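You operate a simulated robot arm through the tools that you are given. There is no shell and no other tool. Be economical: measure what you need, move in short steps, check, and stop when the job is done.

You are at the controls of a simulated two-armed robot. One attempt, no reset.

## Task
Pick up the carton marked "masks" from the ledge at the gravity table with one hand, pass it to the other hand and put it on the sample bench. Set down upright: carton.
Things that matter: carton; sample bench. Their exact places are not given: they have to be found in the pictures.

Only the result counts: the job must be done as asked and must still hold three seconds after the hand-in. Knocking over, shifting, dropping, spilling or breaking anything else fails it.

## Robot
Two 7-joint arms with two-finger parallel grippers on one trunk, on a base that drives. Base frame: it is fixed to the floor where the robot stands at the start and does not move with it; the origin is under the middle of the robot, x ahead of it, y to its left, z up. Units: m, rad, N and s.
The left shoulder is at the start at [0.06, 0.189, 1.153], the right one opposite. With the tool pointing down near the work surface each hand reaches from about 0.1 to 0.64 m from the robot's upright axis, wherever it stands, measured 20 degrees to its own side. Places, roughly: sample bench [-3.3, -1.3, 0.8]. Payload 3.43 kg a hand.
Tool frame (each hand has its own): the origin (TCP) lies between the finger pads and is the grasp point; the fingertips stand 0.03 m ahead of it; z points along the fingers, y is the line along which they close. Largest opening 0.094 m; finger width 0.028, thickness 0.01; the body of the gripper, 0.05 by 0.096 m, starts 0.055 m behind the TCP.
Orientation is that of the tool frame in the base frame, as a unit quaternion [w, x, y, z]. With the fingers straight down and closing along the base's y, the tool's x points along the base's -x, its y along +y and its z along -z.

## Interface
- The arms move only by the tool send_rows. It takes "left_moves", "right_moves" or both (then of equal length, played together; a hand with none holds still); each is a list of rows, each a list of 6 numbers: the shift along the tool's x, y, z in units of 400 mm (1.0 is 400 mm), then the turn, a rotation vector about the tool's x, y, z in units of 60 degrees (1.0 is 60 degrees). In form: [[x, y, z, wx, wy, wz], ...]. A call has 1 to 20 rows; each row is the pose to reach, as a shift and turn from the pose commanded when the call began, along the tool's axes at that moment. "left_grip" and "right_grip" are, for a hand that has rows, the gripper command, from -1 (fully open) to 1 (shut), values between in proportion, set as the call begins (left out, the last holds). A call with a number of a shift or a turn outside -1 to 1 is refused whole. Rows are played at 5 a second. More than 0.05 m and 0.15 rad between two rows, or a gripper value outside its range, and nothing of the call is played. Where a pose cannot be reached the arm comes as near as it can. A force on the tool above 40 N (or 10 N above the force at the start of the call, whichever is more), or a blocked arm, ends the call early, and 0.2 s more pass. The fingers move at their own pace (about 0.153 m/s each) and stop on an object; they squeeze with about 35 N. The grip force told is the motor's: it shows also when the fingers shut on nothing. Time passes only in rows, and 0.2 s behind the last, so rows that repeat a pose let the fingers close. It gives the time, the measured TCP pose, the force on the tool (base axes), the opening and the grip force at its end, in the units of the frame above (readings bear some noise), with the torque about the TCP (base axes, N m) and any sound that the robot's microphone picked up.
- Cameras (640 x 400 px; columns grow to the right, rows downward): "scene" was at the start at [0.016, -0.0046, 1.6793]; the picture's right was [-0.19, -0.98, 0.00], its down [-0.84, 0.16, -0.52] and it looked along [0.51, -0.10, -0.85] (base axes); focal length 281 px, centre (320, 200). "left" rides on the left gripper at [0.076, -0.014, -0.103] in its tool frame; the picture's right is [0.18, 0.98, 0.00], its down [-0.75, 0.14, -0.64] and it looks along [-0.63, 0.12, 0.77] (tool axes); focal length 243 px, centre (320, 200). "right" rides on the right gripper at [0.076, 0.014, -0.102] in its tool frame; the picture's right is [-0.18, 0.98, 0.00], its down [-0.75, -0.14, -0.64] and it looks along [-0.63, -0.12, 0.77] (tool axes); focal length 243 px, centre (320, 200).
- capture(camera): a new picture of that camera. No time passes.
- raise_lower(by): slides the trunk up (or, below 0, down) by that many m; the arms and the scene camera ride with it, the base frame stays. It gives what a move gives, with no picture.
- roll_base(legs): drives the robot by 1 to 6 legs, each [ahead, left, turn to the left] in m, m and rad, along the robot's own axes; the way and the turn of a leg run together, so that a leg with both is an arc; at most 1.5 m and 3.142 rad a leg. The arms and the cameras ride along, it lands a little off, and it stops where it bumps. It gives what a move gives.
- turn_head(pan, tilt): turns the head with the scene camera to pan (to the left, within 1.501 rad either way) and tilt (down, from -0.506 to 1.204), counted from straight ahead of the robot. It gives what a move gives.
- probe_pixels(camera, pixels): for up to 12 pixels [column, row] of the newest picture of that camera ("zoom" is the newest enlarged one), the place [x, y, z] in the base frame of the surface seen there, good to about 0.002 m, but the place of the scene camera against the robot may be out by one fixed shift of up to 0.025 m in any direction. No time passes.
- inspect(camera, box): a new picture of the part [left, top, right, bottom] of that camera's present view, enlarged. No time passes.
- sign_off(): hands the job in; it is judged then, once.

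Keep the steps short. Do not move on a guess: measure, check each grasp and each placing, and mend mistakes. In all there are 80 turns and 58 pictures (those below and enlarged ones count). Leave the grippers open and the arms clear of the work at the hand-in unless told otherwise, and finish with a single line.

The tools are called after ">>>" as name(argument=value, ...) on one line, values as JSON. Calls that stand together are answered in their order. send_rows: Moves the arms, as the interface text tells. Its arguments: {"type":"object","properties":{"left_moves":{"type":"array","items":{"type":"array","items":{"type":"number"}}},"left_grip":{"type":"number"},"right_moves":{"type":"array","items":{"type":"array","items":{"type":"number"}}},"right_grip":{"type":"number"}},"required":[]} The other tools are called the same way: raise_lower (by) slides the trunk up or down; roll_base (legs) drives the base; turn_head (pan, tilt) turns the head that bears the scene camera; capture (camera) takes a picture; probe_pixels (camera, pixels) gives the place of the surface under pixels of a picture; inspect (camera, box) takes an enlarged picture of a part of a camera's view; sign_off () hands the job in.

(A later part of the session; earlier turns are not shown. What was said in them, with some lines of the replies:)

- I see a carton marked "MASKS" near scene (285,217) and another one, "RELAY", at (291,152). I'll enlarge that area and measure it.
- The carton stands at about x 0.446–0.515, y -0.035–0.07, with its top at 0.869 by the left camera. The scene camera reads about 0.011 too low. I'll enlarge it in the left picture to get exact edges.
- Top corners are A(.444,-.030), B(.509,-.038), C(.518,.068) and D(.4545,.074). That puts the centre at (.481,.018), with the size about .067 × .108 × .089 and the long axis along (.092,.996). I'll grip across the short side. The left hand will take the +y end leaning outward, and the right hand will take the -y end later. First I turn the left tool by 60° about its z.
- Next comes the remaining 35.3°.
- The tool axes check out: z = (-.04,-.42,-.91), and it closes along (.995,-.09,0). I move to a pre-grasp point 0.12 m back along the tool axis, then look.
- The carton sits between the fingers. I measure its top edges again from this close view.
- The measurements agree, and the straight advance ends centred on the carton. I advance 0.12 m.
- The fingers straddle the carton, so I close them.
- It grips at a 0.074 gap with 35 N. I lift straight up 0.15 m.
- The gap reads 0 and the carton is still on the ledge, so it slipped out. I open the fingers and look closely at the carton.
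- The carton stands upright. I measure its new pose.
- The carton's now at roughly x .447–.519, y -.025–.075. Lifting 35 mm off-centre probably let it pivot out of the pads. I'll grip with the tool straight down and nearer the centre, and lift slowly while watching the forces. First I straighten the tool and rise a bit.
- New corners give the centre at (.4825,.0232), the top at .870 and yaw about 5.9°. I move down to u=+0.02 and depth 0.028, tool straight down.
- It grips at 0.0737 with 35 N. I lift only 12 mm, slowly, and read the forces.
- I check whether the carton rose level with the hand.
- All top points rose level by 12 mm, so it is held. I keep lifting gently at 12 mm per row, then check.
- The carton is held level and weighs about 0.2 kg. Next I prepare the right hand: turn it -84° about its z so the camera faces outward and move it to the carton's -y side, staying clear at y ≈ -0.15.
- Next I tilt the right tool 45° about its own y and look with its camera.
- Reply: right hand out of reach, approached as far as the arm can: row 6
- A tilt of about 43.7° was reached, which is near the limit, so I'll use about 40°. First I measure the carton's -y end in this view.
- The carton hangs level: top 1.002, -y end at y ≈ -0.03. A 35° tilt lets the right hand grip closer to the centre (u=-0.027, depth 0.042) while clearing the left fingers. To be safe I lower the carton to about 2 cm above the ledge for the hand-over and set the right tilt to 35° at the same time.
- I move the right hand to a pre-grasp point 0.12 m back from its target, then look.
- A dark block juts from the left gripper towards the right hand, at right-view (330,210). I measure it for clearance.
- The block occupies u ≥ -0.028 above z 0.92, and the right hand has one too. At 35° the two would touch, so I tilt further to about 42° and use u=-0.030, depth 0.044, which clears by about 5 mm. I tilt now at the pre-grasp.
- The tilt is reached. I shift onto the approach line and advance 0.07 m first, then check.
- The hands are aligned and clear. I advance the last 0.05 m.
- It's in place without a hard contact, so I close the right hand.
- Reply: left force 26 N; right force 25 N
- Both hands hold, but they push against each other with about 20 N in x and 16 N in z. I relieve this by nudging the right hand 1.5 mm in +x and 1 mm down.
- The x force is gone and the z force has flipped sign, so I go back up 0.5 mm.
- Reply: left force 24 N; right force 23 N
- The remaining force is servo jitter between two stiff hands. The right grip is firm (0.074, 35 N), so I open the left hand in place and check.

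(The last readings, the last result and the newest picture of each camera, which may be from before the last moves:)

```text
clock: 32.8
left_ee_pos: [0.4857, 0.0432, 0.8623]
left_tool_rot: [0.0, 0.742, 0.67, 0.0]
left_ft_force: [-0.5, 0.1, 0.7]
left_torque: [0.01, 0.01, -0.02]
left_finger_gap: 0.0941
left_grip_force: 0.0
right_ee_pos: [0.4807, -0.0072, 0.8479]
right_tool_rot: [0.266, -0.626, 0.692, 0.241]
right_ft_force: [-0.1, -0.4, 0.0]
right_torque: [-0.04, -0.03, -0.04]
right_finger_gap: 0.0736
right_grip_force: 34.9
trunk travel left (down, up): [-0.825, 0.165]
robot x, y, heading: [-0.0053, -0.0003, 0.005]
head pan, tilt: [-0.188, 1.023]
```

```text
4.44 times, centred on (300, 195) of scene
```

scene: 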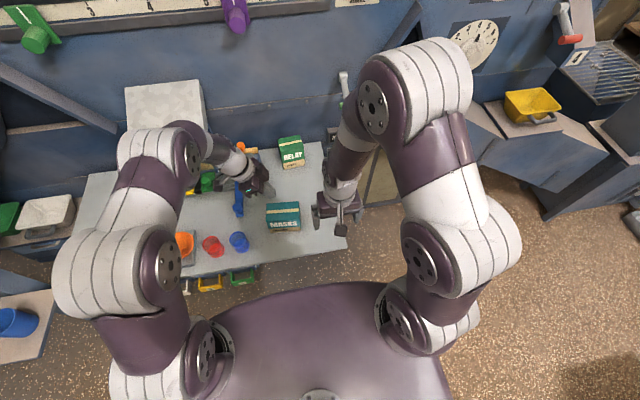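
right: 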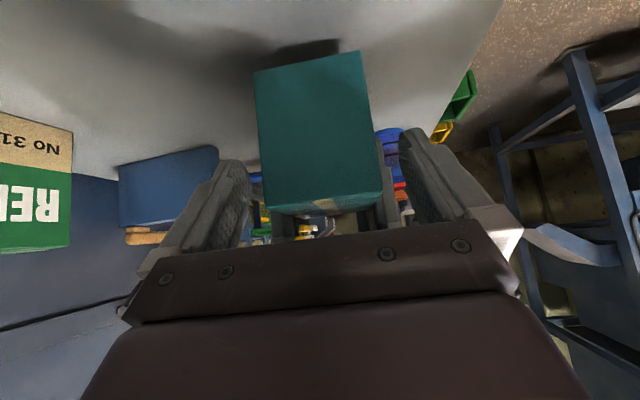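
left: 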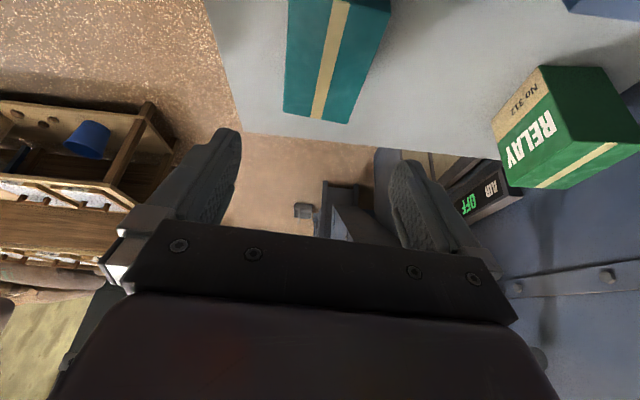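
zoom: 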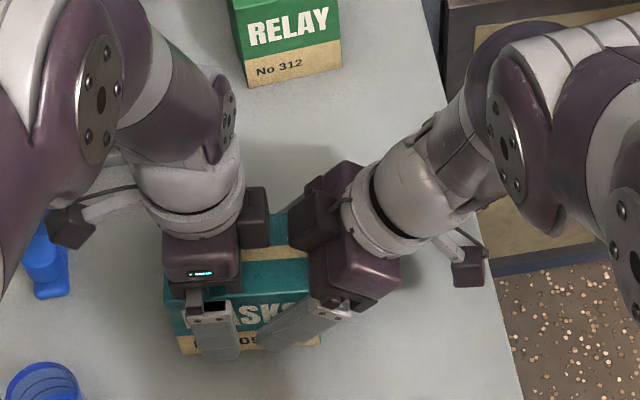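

The left hand is open and the carton stays put. I withdraw the left hand straight up and then measure the carton.

>>> send_rows(left_moves=[[0, 0, -0.04, 0, 0, 0], [0, 0, -0.09, 0, 0, 0], [0, 0, -0.17, 0, 0, 0], [0, 0, -0.25, 0, 0, 0], [0.06, 0, -0.33, 0, 0, 0], [0.15, 0, -0.4, 0, 0, 0], [0.15, 0, -0.4, 0, 0, 0]])

>>> inspect(camera="scene", box=[240, 150, 360, 240])

>>> capture(camera="left")

```text
clock: 34.4
left_ee_pos: [0.4897, 0.1039, 1.0244]
left_tool_rot: [0.0, 0.743, 0.67, 0.0]
left_ft_force: [-0.2, -0.1, -0.3]
left_torque: [0.02, -0.01, 0.03]
left_finger_gap: 0.0938
left_grip_force: 0.0
right_ee_pos: [0.4814, -0.0083, 0.8469]
right_tool_rot: [0.266, -0.625, 0.694, 0.24]
right_ft_force: [-0.3, 0.8, 0.2]
right_torque: [-0.03, -0.01, 0.01]
right_finger_gap: 0.074
right_grip_force: 35.2
trunk travel left (down, up): [-0.825, 0.165]
robot x, y, heading: [-0.0005, -0.0021, -0.002]
head pan, tilt: [-0.188, 1.023]
```

```text
4.44 times, centred on (300, 195) of scene
```

zoom: 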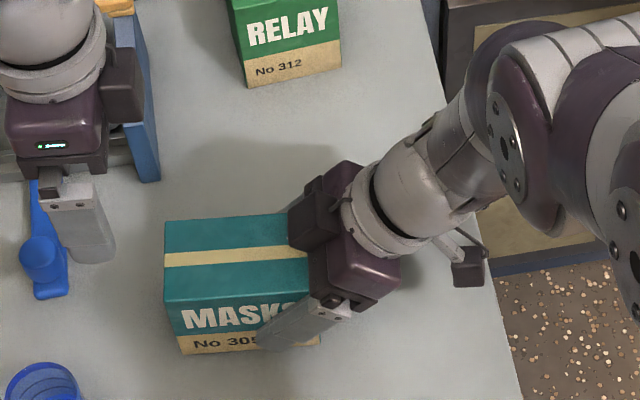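

```text
31 pictures are left
```

left: 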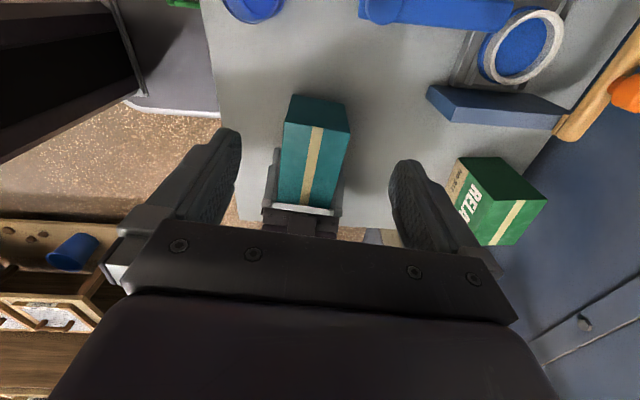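

>>> probe_pixels(camera="left", pixels=[[287, 125], [346, 136], [316, 132], [281, 190], [330, 198], [308, 170], [292, 98], [346, 108]])

```text
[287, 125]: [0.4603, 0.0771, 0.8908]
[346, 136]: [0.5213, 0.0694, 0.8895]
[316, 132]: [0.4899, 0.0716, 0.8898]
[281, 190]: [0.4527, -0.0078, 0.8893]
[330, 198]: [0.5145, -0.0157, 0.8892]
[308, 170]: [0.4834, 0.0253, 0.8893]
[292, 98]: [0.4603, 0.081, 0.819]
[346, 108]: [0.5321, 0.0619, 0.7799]
```

The right hand now holds the carton level about 2 cm above the ledge. I lift it gently by 0.12 m.

>>> send_rows(right_moves=[[-0.0167, 0, -0.0186, 0, 0, 0], [-0.0334, 0, -0.0372, 0, 0, 0], [-0.0502, 0, -0.0558, 0, 0, 0], [-0.0669, 0, -0.0744, 0, 0, 0], [-0.0836, 0, -0.093, 0, 0, 0], [-0.1003, 0, -0.1116, 0, 0, 0], [-0.1171, 0, -0.1302, 0, 0, 0], [-0.1338, 0, -0.1488, 0, 0, 0], [-0.1505, 0, -0.1674, 0, 0, 0], [-0.1672, 0, -0.186, 0, 0, 0], [-0.184, 0, -0.2046, 0, 0, 0], [-0.2007, 0, -0.2232, 0, 0, 0]])

>>> turn_head(pan=-1.5, tilt=0.4)

>>> capture(camera="scene")

```text
clock: 37.0
left_ee_pos: [0.4895, 0.1039, 1.024]
left_tool_rot: [0.0, 0.742, 0.67, 0.0]
left_ft_force: [0.7, -0.2, 0.0]
left_torque: [0.01, 0.02, 0.01]
left_finger_gap: 0.0939
left_grip_force: 0.1
right_ee_pos: [0.4803, -0.0059, 0.967]
right_tool_rot: [0.266, -0.625, 0.693, 0.241]
right_ft_force: [0.0, -0.1, -0.2]
right_torque: [-0.05, 0.01, -0.01]
right_finger_gap: 0.0739
right_grip_force: 35.4
trunk travel left (down, up): [-0.825, 0.165]
robot x, y, heading: [-0.0003, -0.0036, -0.004]
head pan, tilt: [-0.188, 1.023]
```

```text
clock: 38.5
left_ee_pos: [0.4902, 0.1038, 1.0252]
left_tool_rot: [0.0, 0.743, 0.669, 0.0]
left_ft_force: [-0.6, -0.4, -0.4]
left_torque: [-0.03, 0.02, 0.01]
left_finger_gap: 0.094
left_grip_force: 0.1
right_ee_pos: [0.4803, -0.0054, 0.9678]
right_tool_rot: [0.266, -0.626, 0.693, 0.24]
right_ft_force: [-0.4, 0.0, -1.8]
right_torque: [-0.07, -0.04, -0.01]
right_finger_gap: 0.0739
right_grip_force: 35.2
trunk travel left (down, up): [-0.825, 0.165]
robot x, y, heading: [-0.0027, 0.0007, -0.002]
head pan, tilt: [-1.499, 0.4]
```

```text
30 pictures are left
```

scene: 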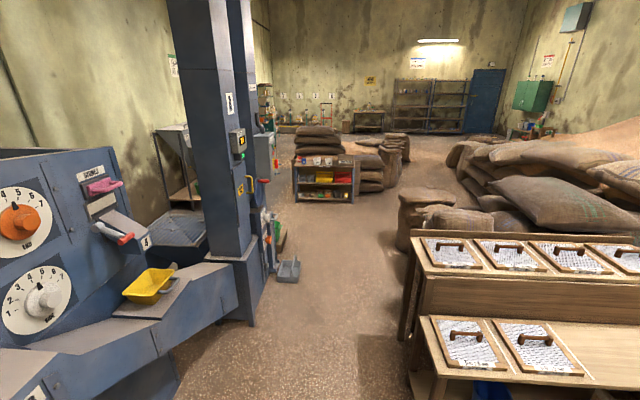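

I look along -y and probe the wooden bench and the floor. I also pan left for the other side.

>>> probe_pixels(camera="scene", pixels=[[435, 325], [410, 350], [410, 250], [320, 330], [380, 200], [500, 190], [600, 370], [620, 240], [430, 170], [560, 330]])

>>> turn_head(pan=1.5, tilt=0.4)

>>> capture(camera="scene")

```text
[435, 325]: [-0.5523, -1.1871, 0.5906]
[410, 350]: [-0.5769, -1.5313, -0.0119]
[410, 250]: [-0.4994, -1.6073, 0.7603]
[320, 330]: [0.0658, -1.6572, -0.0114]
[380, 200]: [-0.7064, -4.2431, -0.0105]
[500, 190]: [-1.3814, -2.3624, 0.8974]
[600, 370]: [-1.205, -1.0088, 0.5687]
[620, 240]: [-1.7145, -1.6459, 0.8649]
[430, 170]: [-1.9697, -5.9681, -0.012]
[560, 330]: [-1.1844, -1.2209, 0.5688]
```

```text
clock: 41.1
left_ee_pos: [0.4887, 0.103, 1.0249]
left_tool_rot: [-0.001, 0.742, 0.671, 0.0]
left_ft_force: [-1.3, 0.3, -0.9]
left_torque: [0.01, 0.03, 0.0]
left_finger_gap: 0.094
left_grip_force: 0.1
right_ee_pos: [0.4813, -0.0051, 0.9676]
right_tool_rot: [0.266, -0.626, 0.693, 0.24]
right_ft_force: [-0.2, -0.8, -1.6]
right_torque: [-0.03, 0.0, -0.02]
right_finger_gap: 0.0738
right_grip_force: 34.9
trunk travel left (down, up): [-0.825, 0.165]
robot x, y, heading: [0.0015, -0.0013, 0.003]
head pan, tilt: [1.499, 0.4]
```

```text
29 pictures are left
```

scene: 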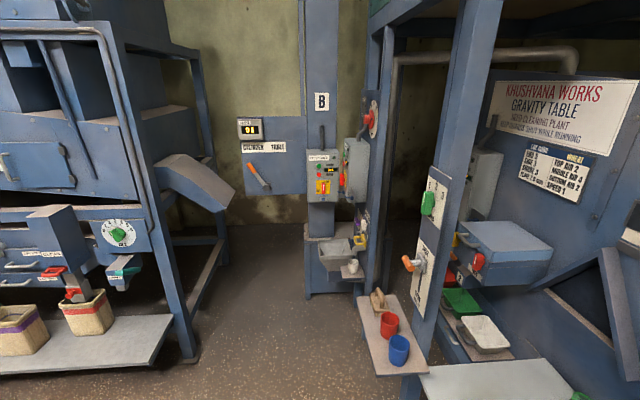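

>>> probe_pixels(camera="scene", pixels=[[170, 325], [20, 360], [200, 355], [250, 380], [120, 385], [80, 380], [375, 345], [400, 400], [110, 275], [210, 190]])

```text
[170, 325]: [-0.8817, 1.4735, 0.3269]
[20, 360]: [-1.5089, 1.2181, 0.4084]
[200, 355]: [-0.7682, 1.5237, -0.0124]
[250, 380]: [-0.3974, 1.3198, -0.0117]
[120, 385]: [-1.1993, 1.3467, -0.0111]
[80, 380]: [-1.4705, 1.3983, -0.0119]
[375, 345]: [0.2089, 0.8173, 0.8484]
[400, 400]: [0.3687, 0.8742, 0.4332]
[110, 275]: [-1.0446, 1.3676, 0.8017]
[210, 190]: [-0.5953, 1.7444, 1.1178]
```

The corridor along y ≈ 0 is clear from about -1.0 to +1.2. I back away 0.5 m from the ledge with the carton 13 cm above it and check the grip.

>>> roll_base(legs=[[-0.25, 0, 0], [-0.25, 0, 0]])

>>> capture(camera="right")

```text
clock: 44.3
left_ee_pos: [-0.0062, 0.1044, 1.023]
left_tool_rot: [0.0, 0.742, 0.671, 0.0]
left_ft_force: [-0.4, -0.2, 0.0]
left_torque: [0.01, -0.01, 0.02]
left_finger_gap: 0.0938
left_grip_force: 0.1
right_ee_pos: [-0.0155, -0.0043, 0.9668]
right_tool_rot: [0.265, -0.627, 0.692, 0.241]
right_ft_force: [0.5, 0.5, -1.2]
right_torque: [-0.06, -0.01, -0.02]
right_finger_gap: 0.0735
right_grip_force: 35.0
trunk travel left (down, up): [-0.825, 0.165]
robot x, y, heading: [-0.5005, -0.0004, -0.001]
head pan, tilt: [1.499, 0.4]
```

```text
28 pictures are left
```

right: 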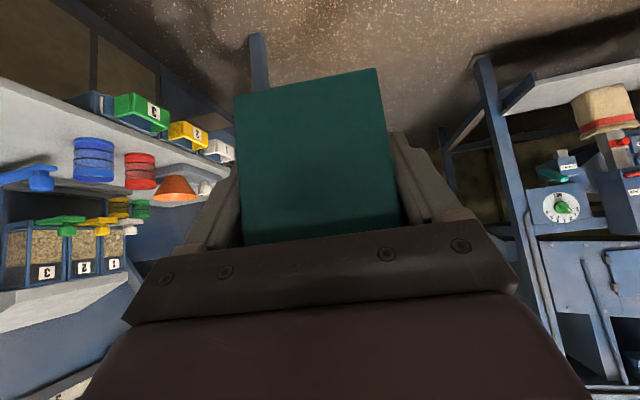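

The grip is steady. I turn right by 2.7 rad to face the sample bench, with the head forward.

>>> roll_base(legs=[[0, 0, -0.9], [0, 0, -0.9], [0, 0, -0.9]])

>>> turn_head(pan=0, tilt=0.3)

>>> capture(camera="scene")

```text
clock: 51.7
left_ee_pos: [-0.8954, -0.3036, 1.0247]
left_tool_rot: [0.0, 0.817, -0.577, 0.0]
left_ft_force: [0.3, 0.6, -0.3]
left_torque: [0.01, 0.0, 0.01]
left_finger_gap: 0.094
left_grip_force: 0.1
right_ee_pos: [-0.9332, -0.201, 0.9677]
right_tool_rot: [0.293, 0.538, 0.763, -0.207]
right_ft_force: [-0.4, 0.3, 0.1]
right_torque: [0.06, 0.01, 0.0]
right_finger_gap: 0.0738
right_grip_force: 34.5
trunk travel left (down, up): [-0.825, 0.165]
robot x, y, heading: [-0.496, 0.0001, -2.701]
head pan, tilt: [1.499, 0.4]
```

```text
clock: 53.3
left_ee_pos: [-0.8951, -0.3041, 1.0249]
left_tool_rot: [0.0, 0.816, -0.578, 0.0]
left_ft_force: [-0.9, 0.6, 0.5]
left_torque: [-0.03, -0.03, 0.0]
left_finger_gap: 0.094
left_grip_force: 0.1
right_ee_pos: [-0.9335, -0.2014, 0.9672]
right_tool_rot: [0.293, 0.539, 0.762, -0.207]
right_ft_force: [-0.8, -0.4, -1.4]
right_torque: [0.05, 0.04, 0.0]
right_finger_gap: 0.0733
right_grip_force: 34.8
trunk travel left (down, up): [-0.825, 0.165]
robot x, y, heading: [-0.4952, 0.0005, -2.695]
head pan, tilt: [0.0, 0.3]
```

```text
27 pictures are left
```

scene: 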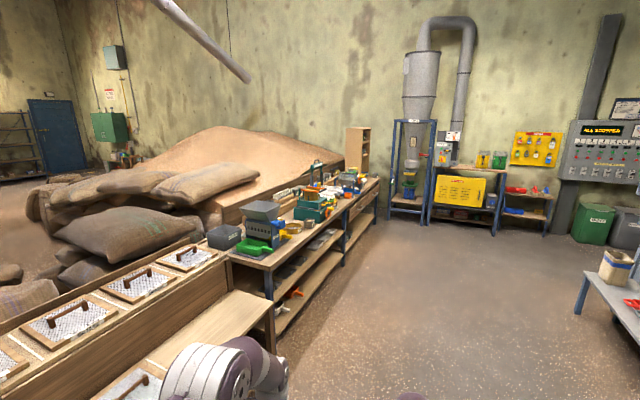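

The bench with samples and gear runs from about (260,250) to (370,185). I probe it.

>>> probe_pixels(camera="scene", pixels=[[235, 255], [268, 266], [300, 245], [345, 210], [375, 185], [320, 235], [310, 250], [250, 300], [270, 370], [300, 290], [375, 215], [420, 300]])

>>> inspect(camera="scene", box=[200, 150, 400, 280])

```text
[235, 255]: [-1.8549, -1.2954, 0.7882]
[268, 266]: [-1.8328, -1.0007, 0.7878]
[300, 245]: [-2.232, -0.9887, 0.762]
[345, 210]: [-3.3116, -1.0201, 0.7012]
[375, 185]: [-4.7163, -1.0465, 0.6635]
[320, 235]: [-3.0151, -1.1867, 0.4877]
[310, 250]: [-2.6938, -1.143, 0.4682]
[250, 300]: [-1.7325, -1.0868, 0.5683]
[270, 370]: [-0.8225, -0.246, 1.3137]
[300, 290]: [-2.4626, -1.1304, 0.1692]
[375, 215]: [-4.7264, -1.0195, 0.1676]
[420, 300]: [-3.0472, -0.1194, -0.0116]
```

```text
3.08 times, centred on (300, 215) of scene
```

zoom: 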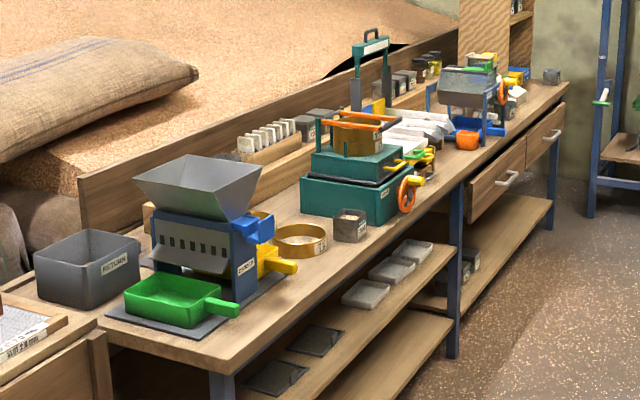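

The sample bench runs along y < -1.0 from x ≈ -1.8 to -4.8, with its top at about 0.79–0.80. I drive along the corridor to x ≈ -3.0, turn to face the bench and look for a free spot.

>>> roll_base(legs=[[0, 0, -0.44], [1.25, 0, 0], [1.25, 0, 0], [0, 0, 1.57]])

>>> turn_head(pan=0, tilt=0.45)

>>> capture(camera="scene")

```text
clock: 70.6
left_ee_pos: [-2.8906, -0.5246, 1.0236]
left_tool_rot: [0.0, 0.999, -0.035, 0.001]
left_ft_force: [0.1, -0.5, 0.4]
left_torque: [-0.03, -0.02, 0.01]
left_finger_gap: 0.094
left_grip_force: 0.0
right_ee_pos: [-3.0008, -0.5179, 0.9675]
right_tool_rot: [0.358, 0.034, 0.933, -0.013]
right_ft_force: [0.2, 0.0, -1.3]
right_torque: [-0.01, 0.04, -0.03]
right_finger_gap: 0.0737
right_grip_force: 34.6
trunk travel left (down, up): [-0.825, 0.165]
robot x, y, heading: [-3.0082, -0.0357, -1.538]
head pan, tilt: [0.0, 0.3]
```

```text
clock: 71.3
left_ee_pos: [-2.8899, -0.5246, 1.0242]
left_tool_rot: [0.0, 0.999, -0.036, 0.0]
left_ft_force: [0.4, -0.3, 0.0]
left_torque: [0.0, 0.02, -0.02]
left_finger_gap: 0.0941
left_grip_force: 0.1
right_ee_pos: [-3.0012, -0.5172, 0.9686]
right_tool_rot: [0.358, 0.034, 0.933, -0.013]
right_ft_force: [0.0, 0.7, -1.5]
right_torque: [0.04, 0.04, -0.02]
right_finger_gap: 0.0738
right_grip_force: 34.9
trunk travel left (down, up): [-0.825, 0.165]
robot x, y, heading: [-3.0089, -0.0376, -1.539]
head pan, tilt: [0.0, 0.45]
```

```text
25 pictures are left
```

scene: 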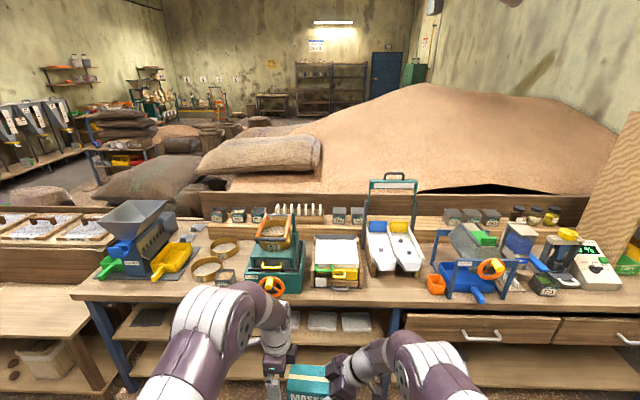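

The free area seems to be at the front between the mini table at (337,265) and the blue machine at (440,280), around (395,288). I enlarge and measure.

>>> inspect(camera="scene", box=[300, 210, 480, 320])

>>> probe_pixels(camera="scene", pixels=[[365, 288], [395, 276], [395, 300], [420, 290], [428, 294], [395, 268], [368, 270], [425, 270], [375, 302], [430, 303], [440, 255], [362, 265]])

```text
3.56 times, centred on (390, 265) of scene
```

zoom: 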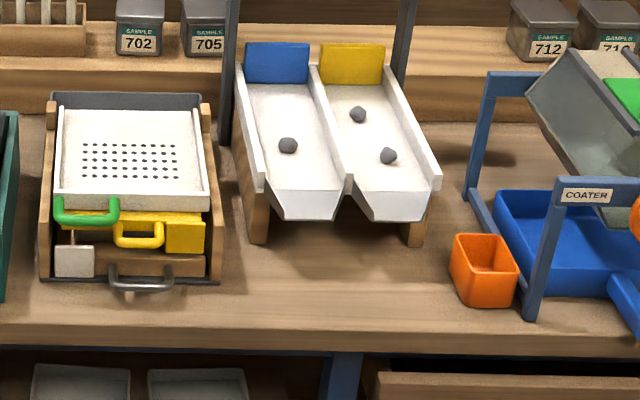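

```text
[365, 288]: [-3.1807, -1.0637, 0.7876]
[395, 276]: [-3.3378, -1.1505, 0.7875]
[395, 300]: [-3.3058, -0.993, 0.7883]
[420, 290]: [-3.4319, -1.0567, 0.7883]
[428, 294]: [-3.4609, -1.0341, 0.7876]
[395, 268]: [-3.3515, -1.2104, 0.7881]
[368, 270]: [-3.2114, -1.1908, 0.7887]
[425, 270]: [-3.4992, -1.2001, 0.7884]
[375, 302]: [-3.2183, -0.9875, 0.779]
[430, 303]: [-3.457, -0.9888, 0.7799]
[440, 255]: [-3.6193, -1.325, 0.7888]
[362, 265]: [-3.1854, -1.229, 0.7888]
```

>>> probe_pixels(camera="zoom", pixels=[[258, 238], [412, 240], [305, 217], [390, 217], [218, 280], [212, 200], [455, 280], [476, 305], [150, 290], [335, 290], [335, 329], [260, 300]])

```text
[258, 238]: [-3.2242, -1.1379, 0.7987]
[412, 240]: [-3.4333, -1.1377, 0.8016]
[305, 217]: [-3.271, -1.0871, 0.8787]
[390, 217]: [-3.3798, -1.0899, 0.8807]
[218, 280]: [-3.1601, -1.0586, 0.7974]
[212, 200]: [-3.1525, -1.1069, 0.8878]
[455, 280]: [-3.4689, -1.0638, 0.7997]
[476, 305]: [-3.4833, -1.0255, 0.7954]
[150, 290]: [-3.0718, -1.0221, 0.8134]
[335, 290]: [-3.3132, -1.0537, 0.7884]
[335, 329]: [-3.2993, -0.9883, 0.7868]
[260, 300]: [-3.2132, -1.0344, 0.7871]
```

The gap here is only about 0.10 m deep in front of the chute lips, which is tight for opening the fingers. I look to the right for a roomier place.

>>> turn_head(pan=-0.75, tilt=0.4)

>>> capture(camera="scene")

>>> turn_head(pan=0.6, tilt=0.5)

>>> capture(camera="scene")

```text
clock: 72.4
left_ee_pos: [-2.8899, -0.5234, 1.0231]
left_tool_rot: [0.0, 0.999, -0.036, 0.0]
left_ft_force: [0.4, -0.7, 0.1]
left_torque: [-0.01, 0.0, 0.0]
left_finger_gap: 0.094
left_grip_force: 0.0
right_ee_pos: [-3.0001, -0.5197, 0.9681]
right_tool_rot: [0.359, 0.034, 0.933, -0.014]
right_ft_force: [0.3, 0.1, -1.3]
right_torque: [0.02, 0.02, 0.03]
right_finger_gap: 0.074
right_grip_force: 35.0
trunk travel left (down, up): [-0.825, 0.165]
robot x, y, heading: [-3.0094, -0.0387, -1.542]
head pan, tilt: [-0.75, 0.4]
```

```text
23 pictures are left
```

scene: 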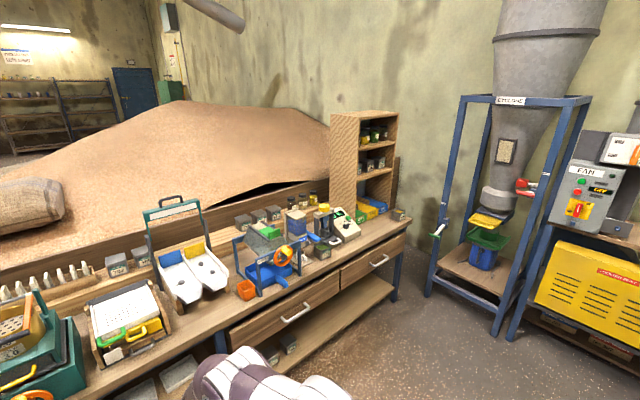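

```text
clock: 73.9
left_ee_pos: [-2.8898, -0.5243, 1.0228]
left_tool_rot: [0.0, 0.999, -0.037, 0.0]
left_ft_force: [-1.1, 0.1, 0.4]
left_torque: [0.01, 0.01, -0.01]
left_finger_gap: 0.094
left_grip_force: 0.0
right_ee_pos: [-3.0018, -0.5174, 0.9669]
right_tool_rot: [0.358, 0.035, 0.933, -0.013]
right_ft_force: [0.6, 0.1, -0.8]
right_torque: [0.0, 0.08, 0.01]
right_finger_gap: 0.0737
right_grip_force: 35.7
trunk travel left (down, up): [-0.825, 0.165]
robot x, y, heading: [-3.0087, -0.0364, -1.542]
head pan, tilt: [0.6, 0.499]
```

```text
22 pictures are left
```

scene: 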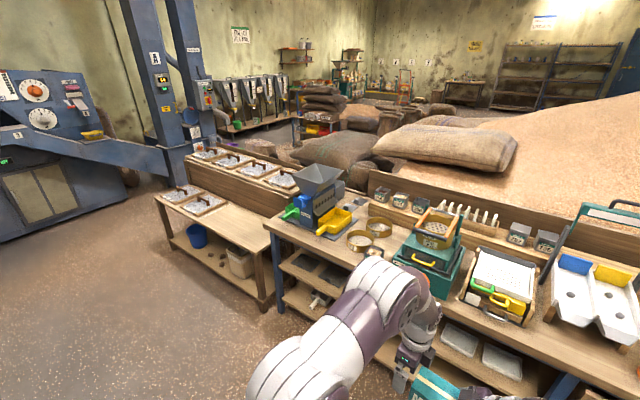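

The right end of the bench, around (375,230) in the right-hand view, looks freer. I look there enlarged.

>>> turn_head(pan=-0.75, tilt=0.4)

>>> inspect(camera="scene", box=[300, 180, 420, 260])

>>> probe_pixels(camera="zoom", pixels=[[325, 235], [270, 330], [400, 250], [480, 240], [550, 220], [520, 190], [440, 210], [380, 220], [340, 310], [470, 270], [560, 205], [500, 205]])

```text
clock: 75.4
left_ee_pos: [-2.8906, -0.5241, 1.0238]
left_tool_rot: [0.0, 0.999, -0.037, 0.0]
left_ft_force: [0.1, 1.0, -0.2]
left_torque: [0.01, 0.01, -0.04]
left_finger_gap: 0.094
left_grip_force: 0.2
right_ee_pos: [-3.0009, -0.5188, 0.9678]
right_tool_rot: [0.359, 0.034, 0.933, -0.013]
right_ft_force: [0.2, -0.3, -1.5]
right_torque: [-0.01, 0.07, 0.01]
right_finger_gap: 0.0738
right_grip_force: 35.2
trunk travel left (down, up): [-0.825, 0.165]
robot x, y, heading: [-3.0091, -0.0358, -1.541]
head pan, tilt: [-0.75, 0.4]
```

```text
5.00 times, centred on (360, 220) of scene
```

zoom: 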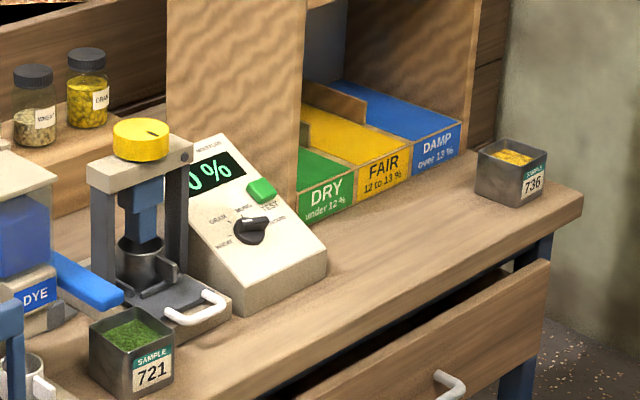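

```text
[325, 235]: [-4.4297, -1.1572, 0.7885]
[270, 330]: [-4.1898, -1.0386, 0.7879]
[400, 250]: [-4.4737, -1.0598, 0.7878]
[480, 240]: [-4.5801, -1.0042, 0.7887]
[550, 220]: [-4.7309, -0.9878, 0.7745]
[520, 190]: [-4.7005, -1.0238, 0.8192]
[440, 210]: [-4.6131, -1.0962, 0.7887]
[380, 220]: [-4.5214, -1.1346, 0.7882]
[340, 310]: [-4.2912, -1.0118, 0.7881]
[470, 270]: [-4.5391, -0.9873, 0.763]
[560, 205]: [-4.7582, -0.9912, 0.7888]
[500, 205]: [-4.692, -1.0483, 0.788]
```

The right end has a clear area of about x -4.38…-4.65, y -0.99…-1.16, and the bench is the same one. The target carton centre is (-4.47,-1.065). First I pull the left hand back, up and out, then drive 1.5 m to the right and look again.

>>> probe_pixels(camera="zoom", pixels=[[326, 275], [325, 250], [360, 205], [410, 178], [485, 190], [460, 155], [255, 185], [150, 120]])

>>> send_rows(left_moves=[[0.04, -0.07, -0.04, 0, 0, 0], [0.08, -0.15, -0.08, 0, 0, 0], [0.12, -0.23, -0.12, 0, 0, 0], [0.16, -0.31, -0.16, 0, 0, 0], [0.2, -0.39, -0.2, 0, 0, 0], [0.25, -0.45, -0.25, 0, 0, 0]])

>>> roll_base(legs=[[0, -0.75, 0], [0, -0.766, 0]])

>>> turn_head(pan=-0.1, tilt=0.7)

>>> capture(camera="scene")

```text
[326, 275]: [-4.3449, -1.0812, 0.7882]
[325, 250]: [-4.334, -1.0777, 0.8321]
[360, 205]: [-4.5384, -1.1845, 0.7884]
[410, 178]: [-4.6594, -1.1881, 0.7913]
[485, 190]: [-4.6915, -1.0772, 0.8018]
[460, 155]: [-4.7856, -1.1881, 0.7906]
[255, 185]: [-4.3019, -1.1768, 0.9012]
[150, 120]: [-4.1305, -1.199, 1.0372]
```

```text
clock: 76.8
left_ee_pos: [-2.7761, -0.35, 1.123]
left_tool_rot: [0.0, 0.999, -0.038, 0.0]
left_ft_force: [0.2, 0.9, -0.8]
left_torque: [-0.03, 0.0, 0.01]
left_finger_gap: 0.0942
left_grip_force: 0.0
right_ee_pos: [-3.0005, -0.5176, 0.9668]
right_tool_rot: [0.358, 0.034, 0.933, -0.014]
right_ft_force: [-0.6, -0.4, -1.0]
right_torque: [0.02, 0.03, -0.03]
right_finger_gap: 0.0738
right_grip_force: 35.1
trunk travel left (down, up): [-0.825, 0.165]
robot x, y, heading: [-3.0076, -0.038, -1.545]
head pan, tilt: [-0.75, 0.4]
```

```text
clock: 84.6
left_ee_pos: [-4.2983, -0.3777, 1.1223]
left_tool_rot: [0.0, 0.999, -0.047, 0.0]
left_ft_force: [0.1, -1.0, -0.8]
left_torque: [0.0, 0.03, -0.01]
left_finger_gap: 0.0941
left_grip_force: 0.0
right_ee_pos: [-4.5238, -0.5412, 0.9674]
right_tool_rot: [0.358, 0.043, 0.933, -0.017]
right_ft_force: [-0.6, -0.7, -2.3]
right_torque: [0.01, 0.02, -0.01]
right_finger_gap: 0.0739
right_grip_force: 34.6
trunk travel left (down, up): [-0.825, 0.165]
robot x, y, heading: [-4.5203, -0.0639, -1.561]
head pan, tilt: [-0.75, 0.4]
```

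```text
clock: 85.6
left_ee_pos: [-4.2983, -0.3788, 1.1235]
left_tool_rot: [0.0, 0.999, -0.047, -0.001]
left_ft_force: [0.4, 0.4, -0.7]
left_torque: [0.0, 0.0, 0.0]
left_finger_gap: 0.0939
left_grip_force: 0.0
right_ee_pos: [-4.5255, -0.5426, 0.9673]
right_tool_rot: [0.357, 0.043, 0.933, -0.017]
right_ft_force: [0.5, -0.6, -1.2]
right_torque: [0.06, 0.05, -0.04]
right_finger_gap: 0.0738
right_grip_force: 35.0
trunk travel left (down, up): [-0.825, 0.165]
robot x, y, heading: [-4.5206, -0.0603, -1.565]
head pan, tilt: [-0.099, 0.7]
```

```text
20 pictures are left
```

scene: 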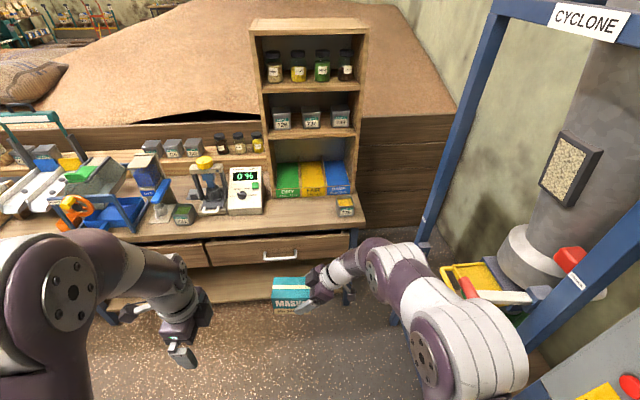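

The cyclone frame is near the right arm's path, so I measure the frame against the elbow, along with the free spot.

>>> probe_pixels(camera="scene", pixels=[[440, 190], [470, 110], [495, 30], [585, 275], [540, 340], [480, 290], [510, 340], [400, 260], [450, 275], [300, 205], [620, 200], [425, 245]])

>>> inspect(camera="scene", box=[220, 140, 380, 240])

```text
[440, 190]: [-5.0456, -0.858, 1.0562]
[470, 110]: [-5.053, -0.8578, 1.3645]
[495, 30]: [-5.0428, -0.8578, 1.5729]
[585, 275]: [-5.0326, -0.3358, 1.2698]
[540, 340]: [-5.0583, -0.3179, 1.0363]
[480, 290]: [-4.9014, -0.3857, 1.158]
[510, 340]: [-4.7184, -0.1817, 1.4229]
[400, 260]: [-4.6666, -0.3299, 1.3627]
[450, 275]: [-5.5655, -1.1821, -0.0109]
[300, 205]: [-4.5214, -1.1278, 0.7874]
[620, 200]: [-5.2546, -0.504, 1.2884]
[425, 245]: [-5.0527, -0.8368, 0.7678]
```

```text
4.00 times, centred on (300, 190) of scene
```

zoom: 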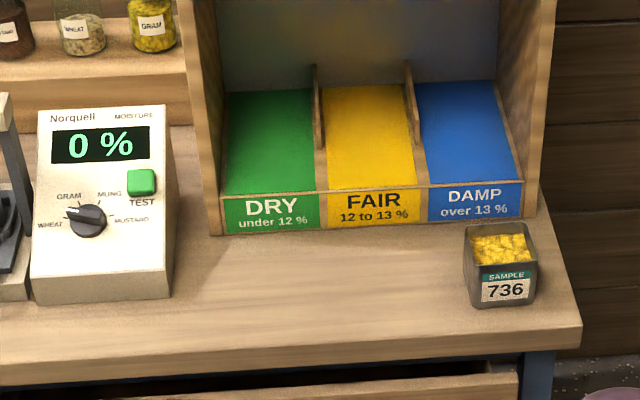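

The arm's outermost point is x ≈ -4.75 and the frame parts start at about -4.90, so driving straight in is clear. I drive 0.30 m, then 0.22 m ahead with 0.02 m left.

>>> roll_base(legs=[[0.3, 0.022, 0], [0.22, 0, 0]])

>>> turn_head(pan=-0.1, tilt=1.0)

>>> capture(camera="scene")

>>> capture(camera="right")

```text
clock: 89.0
left_ee_pos: [-4.2755, -0.8958, 1.1217]
left_tool_rot: [0.0, 0.999, -0.051, 0.001]
left_ft_force: [0.5, 0.5, -0.7]
left_torque: [0.01, 0.02, -0.03]
left_finger_gap: 0.0943
left_grip_force: 0.0
right_ee_pos: [-4.504, -1.0556, 0.9666]
right_tool_rot: [0.358, 0.046, 0.933, -0.018]
right_ft_force: [0.2, 0.3, -0.7]
right_torque: [0.0, 0.04, 0.01]
right_finger_gap: 0.0736
right_grip_force: 35.3
trunk travel left (down, up): [-0.825, 0.165]
robot x, y, heading: [-4.5011, -0.582, -1.568]
head pan, tilt: [-0.099, 0.7]
```

```text
clock: 89.8
left_ee_pos: [-4.2751, -0.8967, 1.1219]
left_tool_rot: [0.0, 0.999, -0.051, 0.0]
left_ft_force: [0.1, -0.8, -0.1]
left_torque: [-0.01, -0.01, 0.0]
left_finger_gap: 0.0937
left_grip_force: 0.0
right_ee_pos: [-4.5037, -1.0567, 0.9659]
right_tool_rot: [0.358, 0.046, 0.932, -0.017]
right_ft_force: [0.3, -0.3, -0.9]
right_torque: [-0.03, 0.02, 0.04]
right_finger_gap: 0.0738
right_grip_force: 35.4
trunk travel left (down, up): [-0.825, 0.165]
robot x, y, heading: [-4.4971, -0.5762, -1.567]
head pan, tilt: [-0.099, 1.0]
```

```text
18 pictures are left
```

scene: 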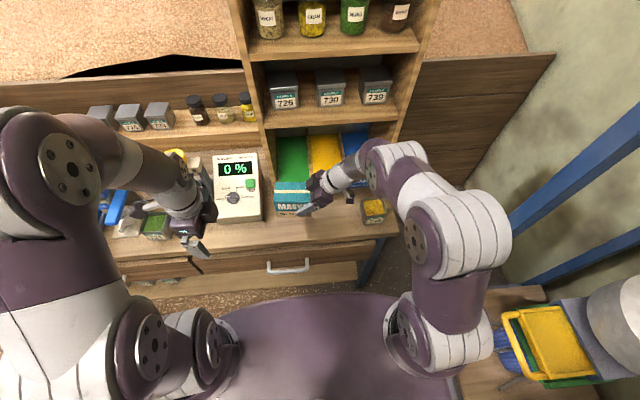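

```text
17 pictures are left
```

right: 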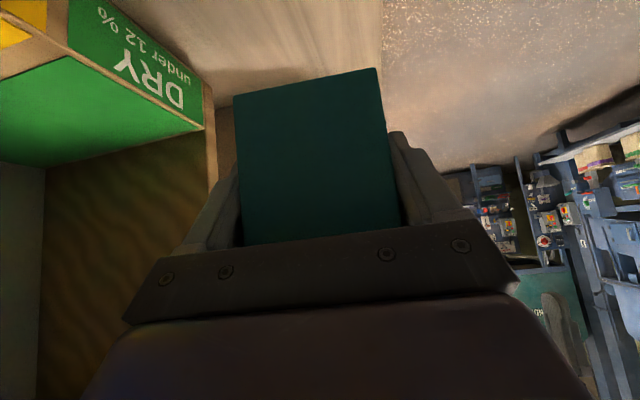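

I enlarge the area around the carton and measure the carton, meter, can, bins and bench edge.

>>> inspect(camera="scene", box=[225, 140, 405, 260])

>>> probe_pixels(camera="right", pixels=[[215, 110], [300, 60], [375, 60], [378, 20], [200, 125], [220, 160], [240, 100], [372, 75], [398, 225], [250, 240], [250, 40]])

```text
3.33 times, centred on (315, 200) of scene
```

zoom: 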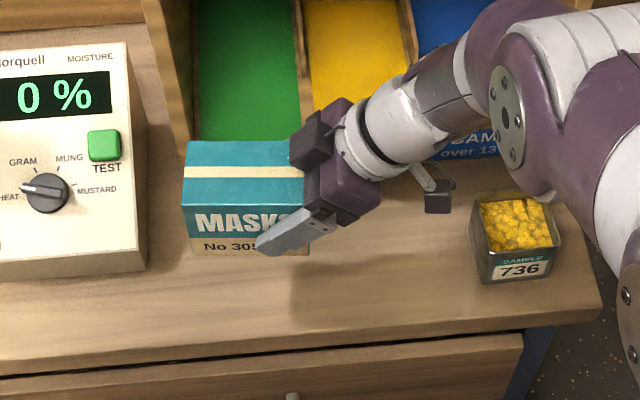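

```text
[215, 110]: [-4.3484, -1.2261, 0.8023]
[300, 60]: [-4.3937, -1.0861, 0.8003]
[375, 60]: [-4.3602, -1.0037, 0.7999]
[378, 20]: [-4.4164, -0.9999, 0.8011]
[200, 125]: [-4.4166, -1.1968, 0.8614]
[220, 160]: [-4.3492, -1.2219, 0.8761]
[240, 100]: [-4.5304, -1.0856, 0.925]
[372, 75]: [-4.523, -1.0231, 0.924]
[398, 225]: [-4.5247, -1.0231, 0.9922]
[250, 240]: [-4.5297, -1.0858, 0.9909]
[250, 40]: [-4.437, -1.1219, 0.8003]
```

By the wrist camera the bench top is 0.800, the carton bottom is about 0.920, the bins are at y -1.197 and the edge is near -0.99. The carton covers x -4.42…-4.53, y -1.02…-1.10, so it sits fully on the bench with room to open. I lower it 0.112 m gently.

>>> send_rows(right_moves=[[0.0234, 0, 0.026, 0, 0, 0], [0.0468, 0, 0.0521, 0, 0, 0], [0.0702, 0, 0.0781, 0, 0, 0], [0.0937, 0, 0.1042, 0, 0, 0], [0.1171, 0, 0.1302, 0, 0, 0], [0.1405, 0, 0.1562, 0, 0, 0], [0.1639, 0, 0.1823, 0, 0, 0], [0.1873, 0, 0.2083, 0, 0, 0], [0.1873, 0, 0.2083, 0, 0, 0]])

>>> inspect(camera="scene", box=[225, 140, 405, 260])

>>> capture(camera="right")

```text
clock: 91.8
left_ee_pos: [-4.2769, -0.8955, 1.1213]
left_tool_rot: [0.0, 0.999, -0.051, 0.0]
left_ft_force: [0.7, 0.2, 0.8]
left_torque: [0.03, 0.0, -0.01]
left_finger_gap: 0.0939
left_grip_force: 0.0
right_ee_pos: [-4.5006, -1.0578, 0.8546]
right_tool_rot: [0.358, 0.047, 0.933, -0.018]
right_ft_force: [-0.1, 0.6, -1.0]
right_torque: [-0.01, 0.07, -0.01]
right_finger_gap: 0.0738
right_grip_force: 34.9
trunk travel left (down, up): [-0.825, 0.165]
robot x, y, heading: [-4.5003, -0.5783, -1.571]
head pan, tilt: [-0.099, 1.0]
```

```text
3.33 times, centred on (315, 200) of scene
```

zoom: 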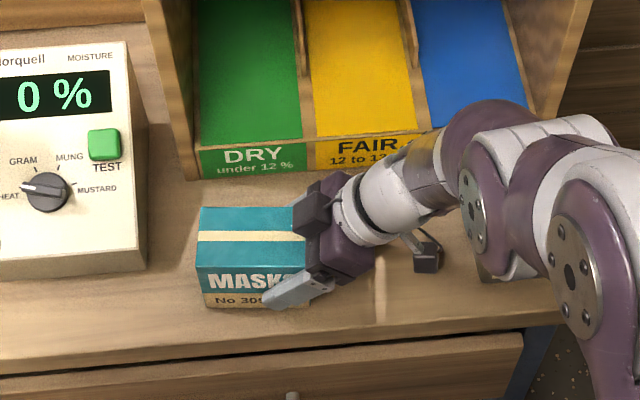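

```text
14 pictures are left
```

right: 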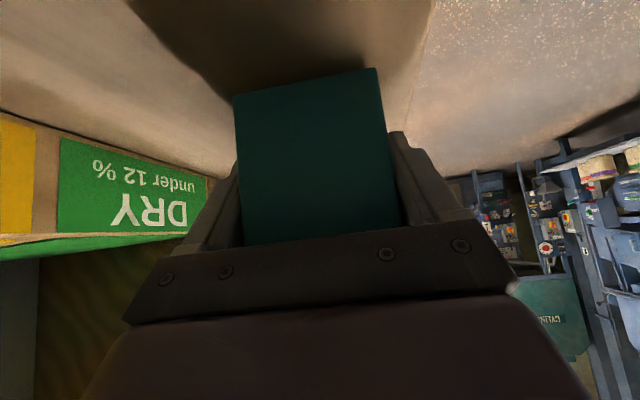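

The arm's wrist link now covers the can "736" in the view. I check the clearance before the last few millimetres.

>>> probe_pixels(camera="zoom", pixels=[[520, 250], [495, 270], [480, 215], [500, 170], [420, 260], [560, 265], [210, 290], [300, 300]])

>>> capture(camera="scene")

>>> capture(camera="left")

```text
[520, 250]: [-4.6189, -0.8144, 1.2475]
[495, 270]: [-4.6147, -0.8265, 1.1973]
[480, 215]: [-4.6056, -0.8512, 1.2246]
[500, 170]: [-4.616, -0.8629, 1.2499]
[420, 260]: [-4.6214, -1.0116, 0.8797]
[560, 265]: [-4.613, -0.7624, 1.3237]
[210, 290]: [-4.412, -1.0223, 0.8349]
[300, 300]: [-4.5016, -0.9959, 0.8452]
```

```text
13 pictures are left
```

scene: 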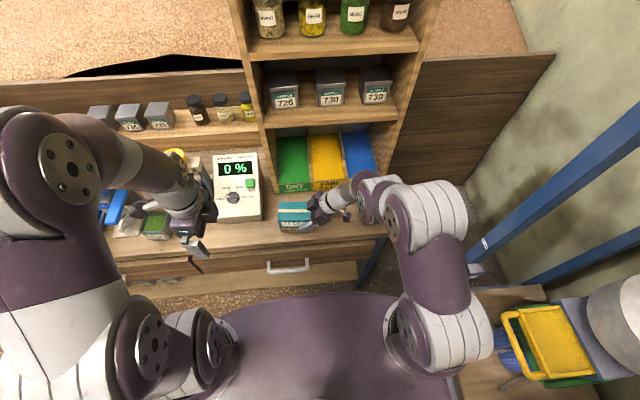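

```text
12 pictures are left
```

left: 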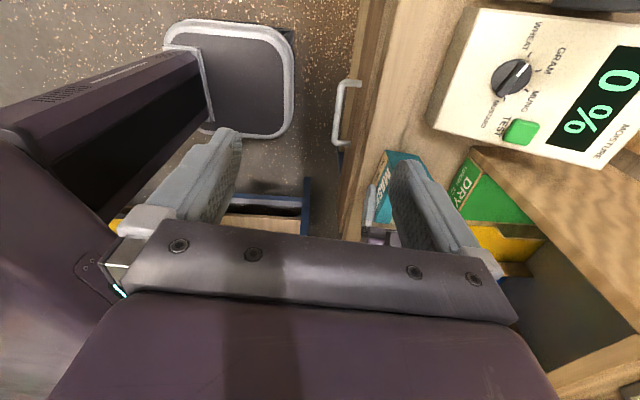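

The arm parts there are at z ≥ 1.2 and clear of the can. I lower the last millimetres slowly: 6 mm, then read the force.

>>> send_rows(right_moves=[[0.0033, 0, 0.0037, 0, 0, 0], [0.0067, 0, 0.0074, 0, 0, 0], [0.01, 0, 0.0112, 0, 0, 0], [0.01, 0, 0.0112, 0, 0, 0]])

```text
clock: 92.8
left_ee_pos: [-4.2764, -0.8962, 1.1215]
left_tool_rot: [0.001, 0.999, -0.051, 0.0]
left_ft_force: [0.2, -0.3, 1.3]
left_torque: [0.0, 0.01, 0.02]
left_finger_gap: 0.094
left_grip_force: 0.0
right_ee_pos: [-4.5033, -1.0571, 0.8479]
right_tool_rot: [0.358, 0.047, 0.932, -0.018]
right_ft_force: [0.2, 0.8, -1.8]
right_torque: [0.0, 0.03, -0.02]
right_finger_gap: 0.0736
right_grip_force: 35.1
trunk travel left (down, up): [-0.825, 0.165]
robot x, y, heading: [-4.4969, -0.5756, -1.568]
head pan, tilt: [-0.099, 1.0]
```

There's no contact yet, so I go 1 mm further and read again.

>>> send_rows(right_moves=[[0.0009, 0, 0.0009, 0, 0, 0], [0.0017, 0, 0.0019, 0, 0, 0], [0.0017, 0, 0.0019, 0, 0, 0]])

```text
clock: 93.6
left_ee_pos: [-4.2744, -0.8958, 1.121]
left_tool_rot: [0.001, 0.999, -0.051, 0.0]
left_ft_force: [-0.3, 0.7, 0.2]
left_torque: [-0.02, 0.01, 0.01]
left_finger_gap: 0.0941
left_grip_force: 0.0
right_ee_pos: [-4.5017, -1.0574, 0.8468]
right_tool_rot: [0.358, 0.047, 0.932, -0.018]
right_ft_force: [-0.2, -0.2, 0.1]
right_torque: [-0.01, -0.13, 0.03]
right_finger_gap: 0.0739
right_grip_force: 35.5
trunk travel left (down, up): [-0.825, 0.165]
robot x, y, heading: [-4.499, -0.5757, -1.571]
head pan, tilt: [-0.099, 1.0]
```

The weight is coming off and the torque has changed, so contact is beginning. I go 0.7 mm more.

>>> send_rows(right_moves=[[0.0012, 0, 0.0013, 0, 0, 0], [0.0012, 0, 0.0013, 0, 0, 0]])

```text
clock: 94.2
left_ee_pos: [-4.2758, -0.8948, 1.1217]
left_tool_rot: [0.001, 0.999, -0.05, -0.001]
left_ft_force: [0.3, 0.3, 0.2]
left_torque: [-0.01, 0.02, 0.01]
left_finger_gap: 0.094
left_grip_force: 0.2
right_ee_pos: [-4.5032, -1.0577, 0.8486]
right_tool_rot: [0.359, 0.045, 0.932, -0.017]
right_ft_force: [1.5, 1.2, 5.3]
right_torque: [0.05, -0.61, 0.19]
right_finger_gap: 0.0736
right_grip_force: 35.1
trunk travel left (down, up): [-0.825, 0.165]
robot x, y, heading: [-4.4979, -0.5789, -1.571]
head pan, tilt: [-0.099, 1.0]
```

It rests on the bench with +5 N up. I open the right hand.

>>> send_rows(right_moves=[[0, 0, 0, 0, 0, 0], [0, 0, 0, 0, 0, 0], [0, 0, 0, 0, 0, 0], [0, 0, 0, 0, 0, 0]], right_grip=-1)

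>>> capture(camera="right")

```text
clock: 95.2
left_ee_pos: [-4.2751, -0.8969, 1.1221]
left_tool_rot: [0.0, 0.999, -0.051, 0.0]
left_ft_force: [-0.2, 0.1, -0.1]
left_torque: [0.01, 0.03, 0.0]
left_finger_gap: 0.0941
left_grip_force: 0.1
right_ee_pos: [-4.5027, -1.0583, 0.8468]
right_tool_rot: [0.359, 0.046, 0.932, -0.018]
right_ft_force: [0.0, -1.4, 0.1]
right_torque: [-0.01, 0.04, -0.01]
right_finger_gap: 0.0941
right_grip_force: 0.2
trunk travel left (down, up): [-0.825, 0.165]
robot x, y, heading: [-4.4936, -0.577, -1.572]
head pan, tilt: [-0.099, 1.0]
```

```text
11 pictures are left
```

right: 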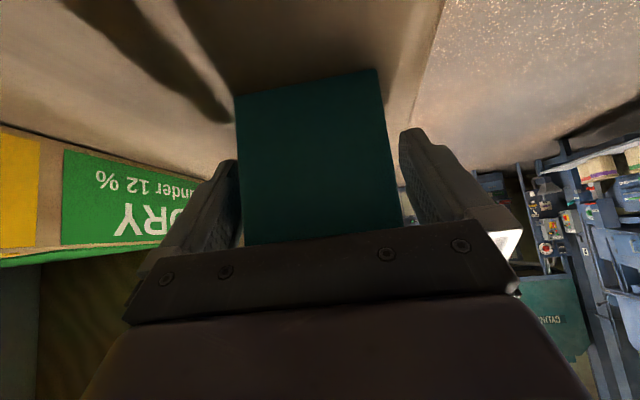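

The fingers are open, with the left one close to the carton. I shift 2 mm to centre them and retreat along the tool axis, then up.

>>> send_rows(right_moves=[[0, -0.005, 0, 0, 0, 0], [0, -0.005, -0.04, 0, 0, 0], [0, -0.005, -0.09, 0, 0, 0], [0, -0.005, -0.15, 0, 0, 0], [0, -0.005, -0.21, 0, 0, 0], [-0.06, -0.005, -0.28, 0, 0, 0], [-0.13, -0.005, -0.36, 0, 0, 0], [-0.13, -0.005, -0.36, 0, 0, 0]])

>>> inspect(camera="scene", box=[225, 140, 405, 260])

>>> capture(camera="right")

```text
clock: 97.0
left_ee_pos: [-4.2756, -0.8965, 1.1217]
left_tool_rot: [-0.001, 0.999, -0.051, 0.001]
left_ft_force: [-0.1, -0.8, -0.5]
left_torque: [0.02, 0.0, 0.01]
left_finger_gap: 0.0942
left_grip_force: 0.0
right_ee_pos: [-4.5621, -1.0526, 0.9901]
right_tool_rot: [0.359, 0.046, 0.932, -0.017]
right_ft_force: [-0.3, -0.3, -0.9]
right_torque: [-0.01, 0.01, 0.04]
right_finger_gap: 0.0942
right_grip_force: 0.1
trunk travel left (down, up): [-0.825, 0.165]
robot x, y, heading: [-4.5003, -0.5776, -1.568]
head pan, tilt: [-0.099, 1.0]
```

```text
3.33 times, centred on (315, 200) of scene
```

zoom: 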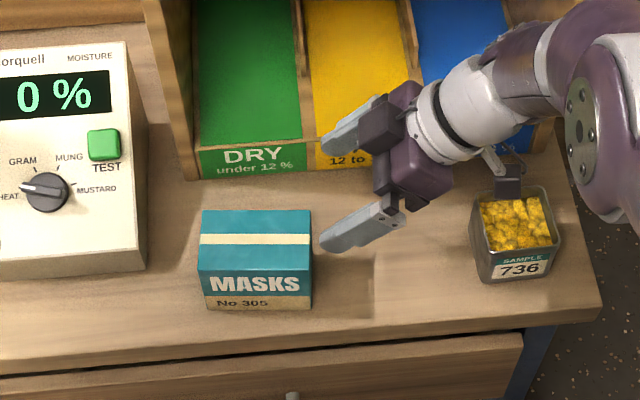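

```text
9 pictures are left
```

right: 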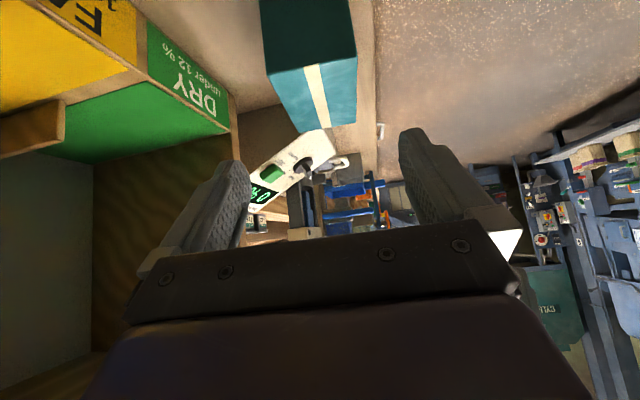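

The carton stands upright and free, and can 736 is untouched. I verify its pose and then back the robot away.

>>> probe_pixels(camera="zoom", pixels=[[203, 265], [308, 268], [308, 215], [208, 213], [210, 305], [305, 306], [255, 333]])

>>> roll_base(legs=[[-0.35, 0, 0]])

>>> capture(camera="scene")

```text
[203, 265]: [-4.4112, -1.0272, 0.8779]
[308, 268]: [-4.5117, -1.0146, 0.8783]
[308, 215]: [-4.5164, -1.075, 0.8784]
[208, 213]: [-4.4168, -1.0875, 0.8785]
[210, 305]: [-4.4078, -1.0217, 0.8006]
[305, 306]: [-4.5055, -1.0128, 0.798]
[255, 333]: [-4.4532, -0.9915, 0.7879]
```

```text
clock: 99.2
left_ee_pos: [-4.2765, -0.5477, 1.1226]
left_tool_rot: [0.0, 0.999, -0.048, 0.0]
left_ft_force: [-0.2, -1.1, -0.9]
left_torque: [0.01, 0.01, 0.04]
left_finger_gap: 0.0939
left_grip_force: 0.1
right_ee_pos: [-4.5616, -0.7062, 0.9901]
right_tool_rot: [0.359, 0.045, 0.932, -0.016]
right_ft_force: [0.4, -0.7, -0.1]
right_torque: [0.0, 0.0, -0.06]
right_finger_gap: 0.0942
right_grip_force: 0.0
trunk travel left (down, up): [-0.825, 0.165]
robot x, y, heading: [-4.5, -0.2303, -1.57]
head pan, tilt: [-0.099, 1.0]
```

```text
8 pictures are left
```

scene: 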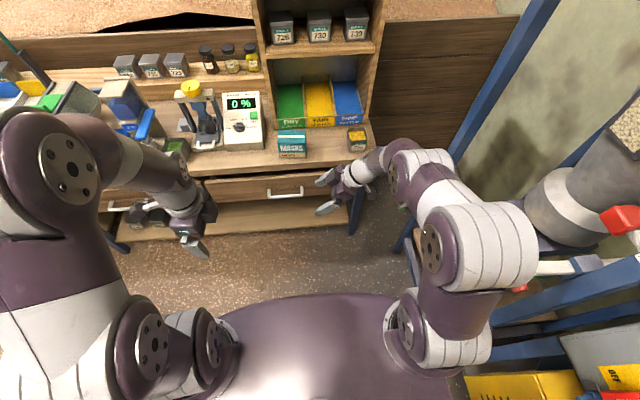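

The carton stands level and upright on the sample bench, both grippers are open, and the arms are clear, so I hand in.

>>> sign_off()

```text
The job is handed in.
```

The "masks" carton was picked up with the left hand (the first try slipped and it stayed upright on the ledge), passed to the right hand and set down upright on the sample bench, and the job is handed in.
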